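You operate a simulated robot arm through the tools that you are given. There is no shell and no other tool. Be economical: measure what you need, move in short steps, check, and stop when the job is done.

Carry out the task below with a simulated robot arm. There is one attempt and no reset: what you move stays moved.

TASK
Open the book rest end drawer.
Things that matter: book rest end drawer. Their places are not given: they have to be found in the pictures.

It is judged by the outcome, as a careful person would: the job done as asked, and still so three seconds after it is handed in. It fails if anything else is knocked over, pushed out of place, dropped, spilled or broken.

THE ROBOT
A 6-joint arm with a two-finger parallel gripper, fixed in place. Base frame: the origin is at the foot of the arm, x ahead of it, y to its left, z up. Lengths are in mm, angles in degrees, forces in N, time in s.
With the tool pointing down near the work surface it reaches from about 160 to 640 mm from the base axis. Its first joint turns from -66.0 to 66.0 degrees. Payload 2.9 kg.
Tool frame: the origin (TCP) lies between the finger pads and is the grasp point; the fingertips stand 30 mm ahead of it; z points along the fingers, y is the line along which they close. The gripper opens to 110 mm. The fingers are 20 mm wide and 10 mm thick; the gripper's body (48 by 112 mm) begins 55 mm behind the TCP.
Orientation is told as [roll, pitch, yaw] about the base's x, y, z axes, in that order, counted from this pose: with the fingers straight down and closing along the base's y, the tool's x points along the base's -x, its y along +y and its z along -z.

THE INTERFACE
- The arm moves only by the tool send_rows. Its argument "moves" is a list of rows, each a list of 7 numbers: the turn, a rotation vector about the tool's x, y, z in degrees, then the shift along the tool's x, y, z in mm, then the gripper command, from -1 (fully open) to 1 (shut), values between in proportion. In form: [[wx, wy, wz, dx, dy, dz, hand], ...]. A call has 1 to 20 rows; each row shifts and turns the commanded pose from where the row before left it, along the tool's axes as they then stand. A row lasts 0.2 s, in which the tool goes at most 50 mm and 8.6 degrees; a call with a longer step from one row to the next is refused whole, and so is a gripper value outside its range. A pose out of reach is approached as far as the arm can. The call stops where the force on the tool passes 40 N (or 10 N more than at its start, if that is more) or the arm is blocked; 0.2 s more then pass. The fingers move at their own pace (about 108 mm/s each) and stop on an object; they squeeze with about 23 N. The grip force told is the motor's: it shows also when the fingers shut on nothing. Time passes only in rows, and 0.2 s behind the last, so rows that do not move let the fingers close. It gives the time, the measured TCP pose, the force on the tool (base axes), the opening and the grip force at its end, in the units of the frame above (readings bear some noise).
- Cameras (640 x 400 px; columns grow to the right, rows downward): "scene" is fixed at [62.2, 429.6, 1369.4]; the picture's right is [-0.86, -0.51, 0.00], its down [-0.36, 0.61, -0.70] and it looks along [0.36, -0.60, -0.71] (base axes); focal length 316 px, centre (320, 200). "wrist" rides on the gripper at [-36, 0, -57] in the tool frame; the picture's right is [0.00, -1.00, 0.00], its down [0.97, 0.00, -0.24] and it looks along [0.24, 0.00, 0.97] (tool axes); focal length 218 px, centre (320, 200).
- capture(camera): a new picture of that camera. No time passes.
- probe_pixels(camera, pixels): for up to 12 pixels [column, row] of the newest picture of that camera ("zoom" is the newest enlarged one), the place [x, y, z] in the base frame of the surface seen there, good to about 3 mm. No time passes.
- enlarge(camera, box): a new picture of the part [left, top, right, bottom] of that camera's present view, enlarged. No time passes.
- job_done(): hands the job in; it is judged then, once.

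Work in short steps. Measure before you move; look again where a grasp or a placing could have gone wrong, and mend it. You have 60 turns and 30 pictures in all, the two below and enlarged ones among them. Open the gripper and draw the arm clear of the work before you hand the job in, unless the task says otherwise; then end with one line.

The tools are called after "Call:" as a command line: name --pt "numbers of a row" for each row, then --argument value for the rest, lists and objects as JSON in quotes. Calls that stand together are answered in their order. send_rows: Moves the arm, as the interface text tells. Its arguments: {"type":"object","properties":{"moves":{"type":"array"}},"required":["moves"]} The other tools are called the same way: capture (camera) takes a picture; probe_pixels (camera, pixels) gives the place of the surface under pixels of a picture; enlarge (camera, box) takes an enlarged picture of a part of a camera's view; job_done () hands the job in.

At the start:

```text
time: 0.0
ee_pos: [438.9, 46.2, 826.9]
tcp_rot: [0.0, 0.0, 0.0]
contact_force: [-0.8, -0.2, 0.4]
finger_gap: 109.9
grasp_force: 0.1
```

scene: 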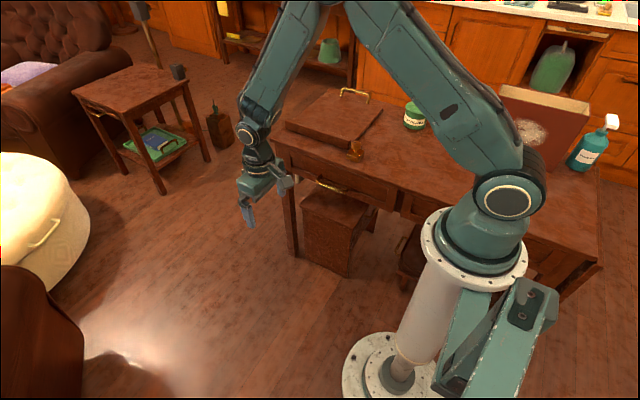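
wrist: 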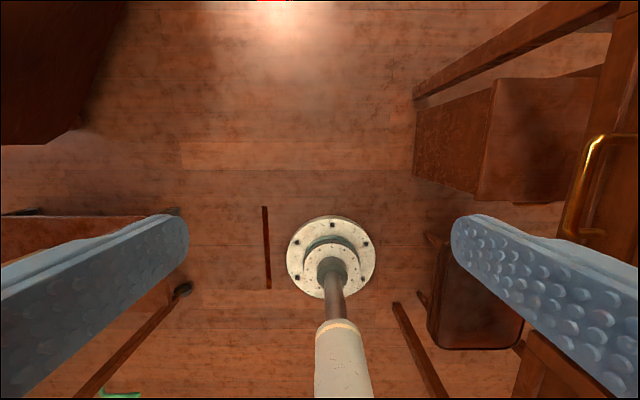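

The desk has a book rest at its left end (330,120) and a drawer with a brass handle near (335,187) below it. I'll look closer.

Call:
enlarge --camera "scene" --box '[230, 80, 430, 280]'

Call:
probe_pixels --camera "scene" --pixels '[[318, 181], [335, 188], [350, 192], [345, 183], [375, 190], [285, 152], [392, 190], [340, 130], [355, 92], [354, 150]]'

Call:
enlarge --camera "scene" --box '[380, 80, 640, 300]'

```text
2.00 times, centred on (330, 180) of scene
```

zoom: 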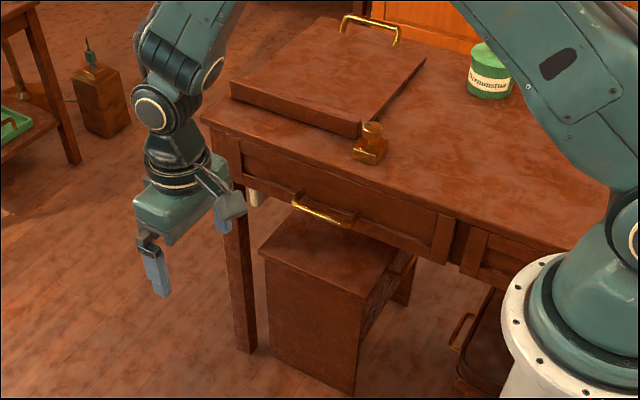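

```text
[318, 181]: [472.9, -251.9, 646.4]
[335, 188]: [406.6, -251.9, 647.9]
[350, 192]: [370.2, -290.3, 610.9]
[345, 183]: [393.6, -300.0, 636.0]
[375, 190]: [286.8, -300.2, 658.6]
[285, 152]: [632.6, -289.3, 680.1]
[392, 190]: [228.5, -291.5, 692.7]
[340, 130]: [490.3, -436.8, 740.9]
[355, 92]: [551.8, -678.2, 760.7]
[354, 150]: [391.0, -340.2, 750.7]
```

```text
1.82 times, centred on (510, 190) of scene
```

zoom: 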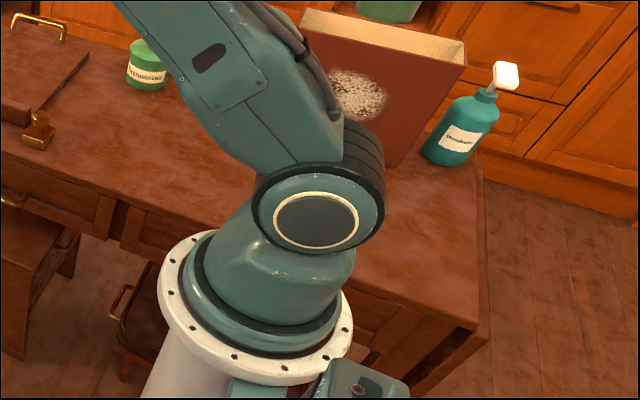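

The bar handle lies along x (about 398–478), y≈-253, z≈647, and the drawer front is at y≈-300, so it opens toward +y. I'll move to y≈-120 and tilt the tool 80° to point toward the desk, with the fingers partly closed.

Call:
send_rows --pt "0 0 0 0 -42 0 -0.1" --pt "0 0 0 0 -42 0 -0.1" --pt "0 0 0 0 -42 0 -0.1" --pt "0 0 0 0 -40 0 -0.1" --pt "8 0 0 0 0 0 -0.1" --pt "8 0 0 0 0 0 -0.1" --pt "8 0 0 0 0 0 -0.1" --pt "8 0 0 0 0 0 -0.1" --pt "8 0 0 0 0 0 -0.1" --pt "8 0 0 0 0 0 -0.1" --pt "8 0 0 0 0 0 -0.1" --pt "8 0 0 0 0 0 -0.1" --pt "8 0 0 0 0 0 -0.1" --pt "8 0 0 0 0 0 -0.1" --pt "0 0 0 0 0 0 -0.1"

```text
time: 3.2
ee_pos: [439.6, -121.0, 827.9]
tcp_rot: [-80.1, 0.0, 0.1]
contact_force: [-0.2, 0.3, -0.1]
finger_gap: 60.5
grasp_force: 0.1
```

Tilted as wanted. Next I descend to handle height, at y≈-181.

Call:
send_rows --pt "0 0 0 0.4 33.6 18.1 -0.1" --pt "0 0 0 0.4 33.6 18.1 -0.1" --pt "0 0 0 0.4 33.6 18.1 -0.1" --pt "0 0 0 0.4 33.6 18.1 -0.1" --pt "0 0 0 0.4 33.6 18.1 -0.1" --pt "0 0 0 0 0 0 -0.1"

Call:
capture --camera "wrist"

Call:
capture --camera "scene"

```text
time: 4.6
ee_pos: [434.0, -183.0, 642.8]
tcp_rot: [-80.0, 0.0, -0.1]
contact_force: [-0.6, 0.6, -0.5]
finger_gap: 60.6
grasp_force: 0.0
```

```text
25 pictures are left
```

wrist: 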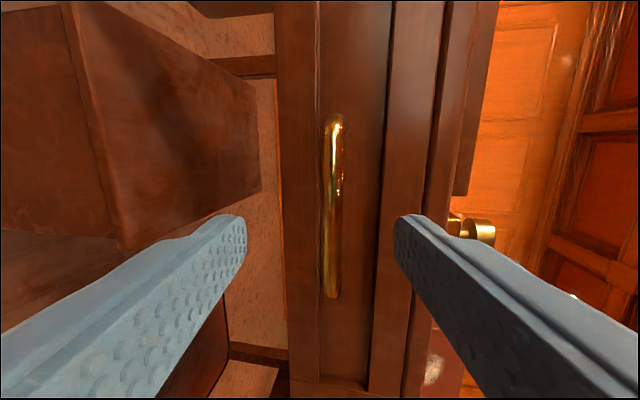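

```text
24 pictures are left
```

scene: 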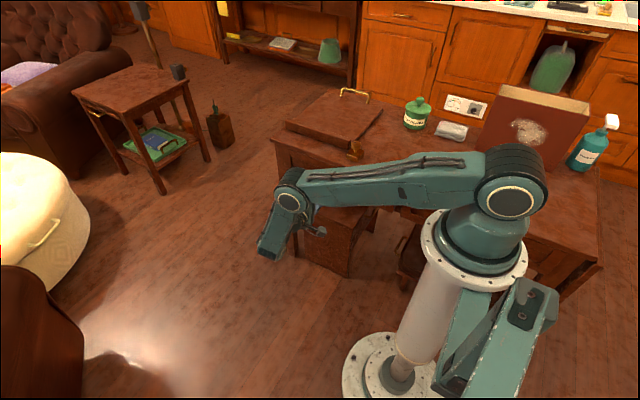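

Call:
probe_pixels --camera "wrist" --pixels '[[334, 125], [335, 160], [333, 210], [331, 250], [331, 290], [360, 210], [300, 210], [405, 210], [250, 100], [440, 210]]'

```text
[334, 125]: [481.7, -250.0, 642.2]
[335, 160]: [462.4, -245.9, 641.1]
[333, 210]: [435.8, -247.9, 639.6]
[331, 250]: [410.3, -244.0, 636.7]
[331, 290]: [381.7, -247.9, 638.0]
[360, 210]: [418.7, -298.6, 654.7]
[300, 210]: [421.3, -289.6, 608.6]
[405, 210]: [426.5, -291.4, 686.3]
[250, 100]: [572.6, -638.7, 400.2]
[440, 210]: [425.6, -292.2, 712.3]
```

The handle is centred at x≈432, y≈-250, z≈640. I advance along the tool until the bar lies between the pads.

Call:
send_rows --pt "0 0 0 0.5 -2 20 -0.1" --pt "0 0 0 0.5 -3 20 -0.1" --pt "0 0 0 0.5 -3 20 -0.1" --pt "0 0 0 0 0 0 -0.1"

Call:
capture --camera "wrist"

```text
time: 5.6
ee_pos: [436.4, -241.9, 641.4]
tcp_rot: [-80.0, 0.1, -0.1]
contact_force: [0.4, -0.1, 0.3]
finger_gap: 60.4
grasp_force: 0.1
```

```text
23 pictures are left
```

wrist: 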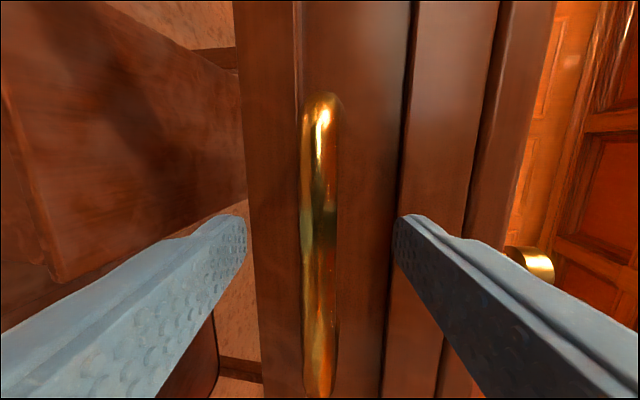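

The bar is centred between the fingers at column 320, so I close the gripper.

Call:
send_rows --pt "0 0 0 0 0 0 1" --pt "0 0 0 0 0 0 1" --pt "0 0 0 0 0 0 1"

```text
time: 6.4
ee_pos: [435.5, -243.0, 642.2]
tcp_rot: [-80.0, 0.0, 0.0]
contact_force: [1.9, -0.8, -5.3]
finger_gap: 12.8
grasp_force: 44.7
```

The grip holds (gap 12.8). Now I pull gently along +y.

Call:
send_rows --pt "0 0 0 0 1.74 -9.85 1" --pt "0 0 0 0 1.74 -9.85 1" --pt "0 0 0 0 1.74 -9.85 1" --pt "0 0 0 0 1.74 -9.85 1" --pt "0 0 0 0 1.74 -9.85 1" --pt "0 0 0 0 0 0 1"

Call:
capture --camera "scene"

```text
time: 7.8
ee_pos: [436.2, -190.1, 640.2]
tcp_rot: [-79.8, 0.2, 0.0]
contact_force: [-8.0, 0.6, -19.2]
finger_gap: 12.8
grasp_force: 44.8
```

```text
22 pictures are left
```

scene: 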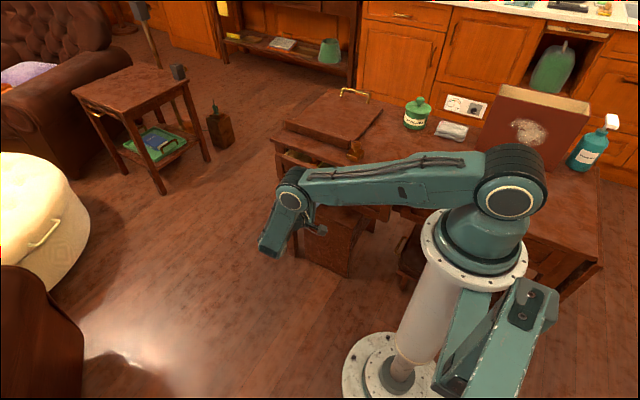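

The drawer is sliding out. I keep pulling, easing the side loads a little.

Call:
send_rows --pt "0 0 0 0.5 2.7 -9.7 1" --pt "0 0 0 0.5 2.7 -9.7 1" --pt "0 0 0 0 1.74 -9.85 1" --pt "0 0 0 0 1.74 -9.85 1" --pt "0 0 0 0 1.74 -9.85 1" --pt "0 0 0 0 1.74 -9.85 1" --pt "0 0 0 0 1.74 -9.85 1" --pt "0 0 0 0 0 0 1"

```text
time: 9.6
ee_pos: [435.2, -119.4, 640.0]
tcp_rot: [-79.0, -0.2, 0.6]
contact_force: [19.0, -0.2, -19.1]
finger_gap: 12.6
grasp_force: 45.0
out of reach, approached as far as the arm can: row 7
```

It stopped on a reach limit after about 124 mm. I'll check the picture.

Call:
enlarge --camera "scene" --box '[220, 80, 440, 300]'

Call:
capture --camera "wrist"

```text
1.82 times, centred on (330, 190) of scene
```

zoom: 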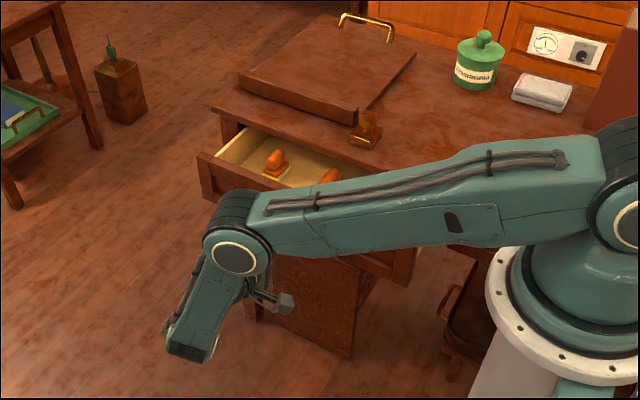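

```text
20 pictures are left
```

wrist: 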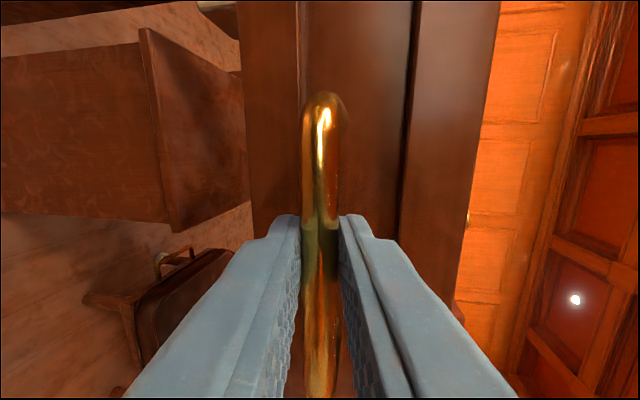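

The drawer is about 124 mm open, with things inside. To pull further I release, pivot the tool steeper around the bar (clear of the front), and grip again.

Call:
send_rows --pt "0 0 0 0 0 0 0.02" --pt "0 0 0 0 0 0 0.02" --pt "0 0 0 0 0 0 0.02" --pt "-4 0 0 0 0 0 0.02" --pt "-4 0 0 0 0 0 0.02" --pt "-4 0 0 0 0 0 0.02" --pt "-4 0 0 0 0 0 0.02" --pt "0 0 0 0 0 0 0.02"

```text
time: 11.4
ee_pos: [432.7, -122.0, 642.5]
tcp_rot: [-63.9, 0.0, 0.0]
contact_force: [-0.4, 0.2, -0.2]
finger_gap: 54.1
grasp_force: 0.0
```

Call:
send_rows --pt "-4 0 0 0 0 0 0.02" --pt "-4 0 0 0 0 0 0.02" --pt "-4 0 0 0 0 0 0.02" --pt "-4 0 0 0 0 0 0.02" --pt "0 0 0 0 0 0 0.02"

Call:
capture --camera "wrist"

Call:
capture --camera "scene"

```text
time: 12.6
ee_pos: [432.9, -121.7, 643.3]
tcp_rot: [-48.0, 0.0, 0.0]
contact_force: [0.1, -0.7, 0.4]
finger_gap: 53.8
grasp_force: 0.1
```

```text
19 pictures are left
```

wrist: 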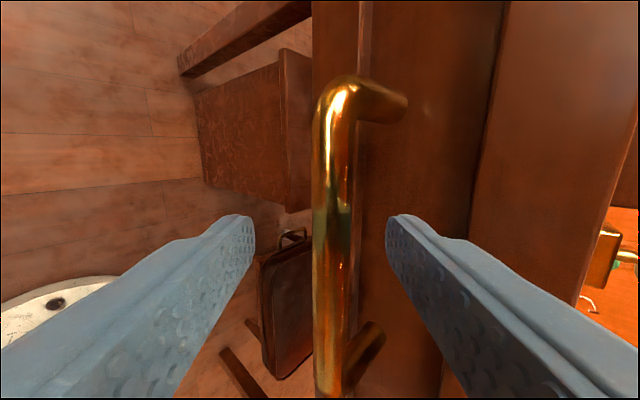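

```text
18 pictures are left
```

scene: 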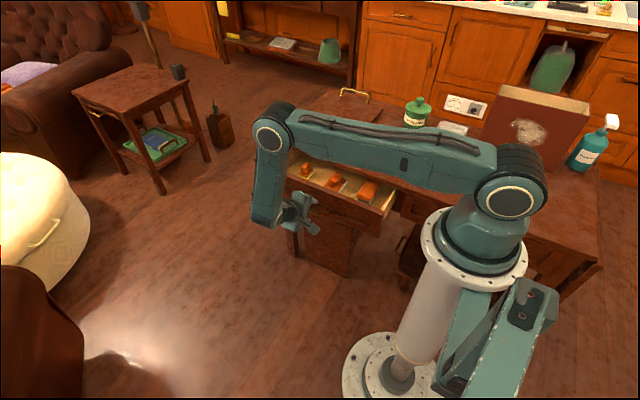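

The bar is still between the fingers, about 5 mm off centre. I centre on it, grip and pull on.

Call:
send_rows --pt "0 0 0 0 -5 2 0.02" --pt "0 0 0 0 0 0 1" --pt "0 0 0 0 0 0 1" --pt "0 0 0 0 0 0 1" --pt "0 0 0 0 6.69 -7.43 1" --pt "0 0 0 0 6.69 -7.43 1" --pt "0 0 0 0 6.69 -7.43 1" --pt "0 0 0 0 6.69 -7.43 1" --pt "0 0 0 0 0 0 1"

```text
time: 14.6
ee_pos: [432.7, -86.8, 645.8]
tcp_rot: [-48.2, 0.0, 0.0]
contact_force: [-8.5, -0.2, 25.1]
finger_gap: 12.9
grasp_force: 45.0
```

It is moving well, though with an upward load. I raise the command slightly and continue.

Call:
send_rows --pt "0 0 0 0.3 5.6 -8.4 1" --pt "0 0 0 0.3 5.6 -8.4 1" --pt "0 0 0 0 6.69 -7.43 1" --pt "0 0 0 0 6.69 -7.43 1" --pt "0 0 0 0 6.69 -7.43 1" --pt "0 0 0 0 6.69 -7.43 1" --pt "0 0 0 0 0 0 1"

Call:
capture --camera "scene"

```text
time: 16.2
ee_pos: [431.1, -26.5, 646.2]
tcp_rot: [-47.7, 0.0, 0.2]
contact_force: [14.1, 0.0, -35.5]
finger_gap: 12.6
grasp_force: 44.8
```

```text
17 pictures are left
```

scene: 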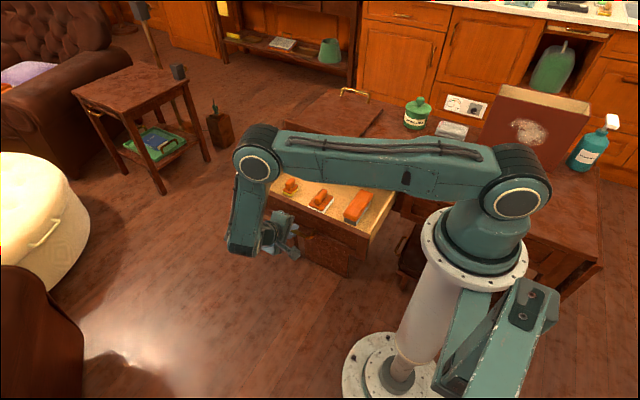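

About 215 mm open. I relieve the vertical load and pull gently a bit further, watching for the stop.

Call:
send_rows --pt "0 0 0 0.5 1.5 1.3 1" --pt "0 0 0 0.5 6.69 -7.43 1" --pt "0 0 0 0 6.69 -7.43 1" --pt "0 0 0 0 6.69 -7.43 1" --pt "0 0 0 0 0 0 1"

```text
time: 17.4
ee_pos: [432.1, 4.1, 647.1]
tcp_rot: [-48.1, -0.2, -0.1]
contact_force: [11.5, -0.2, 7.2]
finger_gap: 12.5
grasp_force: 44.8
```

Call:
send_rows --pt "0 0 0 -0.5 6.69 -7.43 1" --pt "0 0 0 -0.5 6.69 -7.43 1" --pt "0 0 0 0 6.69 -7.43 1" --pt "0 0 0 0 0 0 1"

Call:
enlarge --camera "scene" --box '[220, 80, 440, 300]'

```text
time: 18.4
ee_pos: [430.9, 32.2, 646.0]
tcp_rot: [-48.1, -0.2, 0.0]
contact_force: [20.3, -0.3, 14.8]
finger_gap: 12.6
grasp_force: 45.4
```

```text
1.82 times, centred on (330, 190) of scene
```

zoom: 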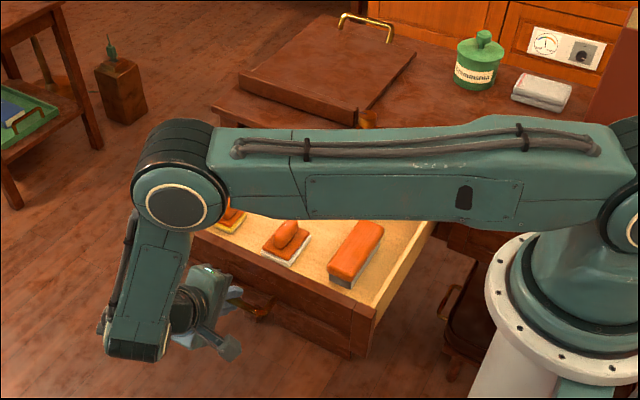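

The drawer is open about 275 mm, plainly open with its contents undisturbed. I release and withdraw along the tool axis.

Call:
send_rows --pt "0 0 0 0 0 0 0.1" --pt "0 0 0 0 0 0 0.1" --pt "0 0 0 0 0 0 0.1" --pt "0 0 0 0 0 -10 0.1" --pt "0 0 0 0 0 -15 0.1" --pt "0 0 0 0 0 -15 0.1" --pt "0 0 0 0 0 -20 0.1" --pt "0 0 0 0 0 -20 0.1" --pt "0 0 0 0 0 0 0.1"

Call:
capture --camera "wrist"

```text
time: 20.4
ee_pos: [429.4, 94.0, 700.4]
tcp_rot: [-48.0, 0.0, -0.1]
contact_force: [-0.9, -0.9, -0.9]
finger_gap: 49.6
grasp_force: 0.2
```

```text
15 pictures are left
```

wrist: 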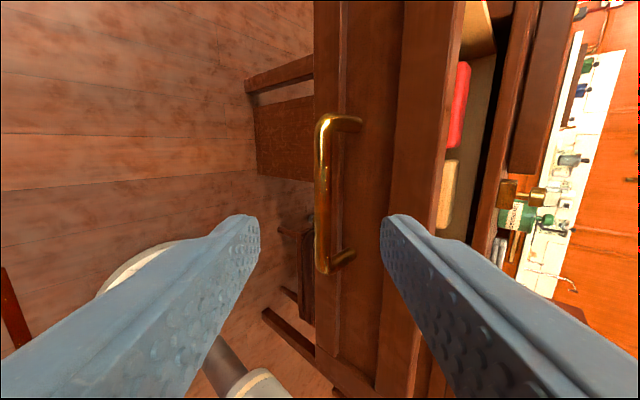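

The fingers are clear of the handle. I lift the arm away and open the gripper fully.

Call:
send_rows --pt "0 0 0 0 -12 -24 0.1" --pt "0 0 0 0 -12 -24 -0.5" --pt "0 0 0 0 -12 -24 -1" --pt "0 0 0 0 -12 -24 -1" --pt "0 0 0 0 0 0 -1"

Call:
capture --camera "scene"

```text
time: 21.6
ee_pos: [429.0, 130.9, 799.8]
tcp_rot: [-48.1, -0.1, 0.0]
contact_force: [-1.1, 0.6, 0.2]
finger_gap: 110.2
grasp_force: 0.1
```

```text
14 pictures are left
```

scene: 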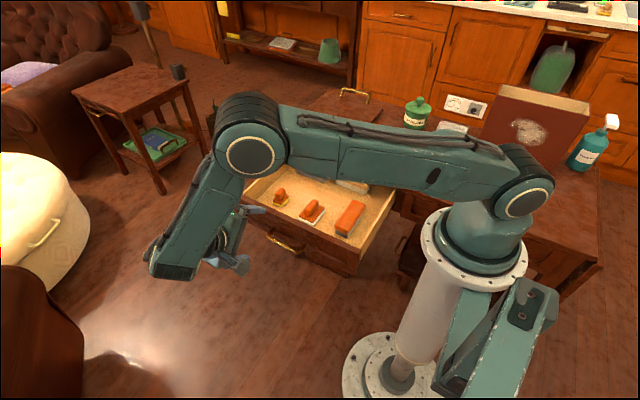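

The drawer is wide open, the arm is clear, and nothing else in the picture has shifted. I hand the job in.

Call:
job_done

```text
The job is handed in.
```

The book rest end drawer is open by about 275 mm. I released the handle, drew the arm clear, and the last picture showed nothing else disturbed.
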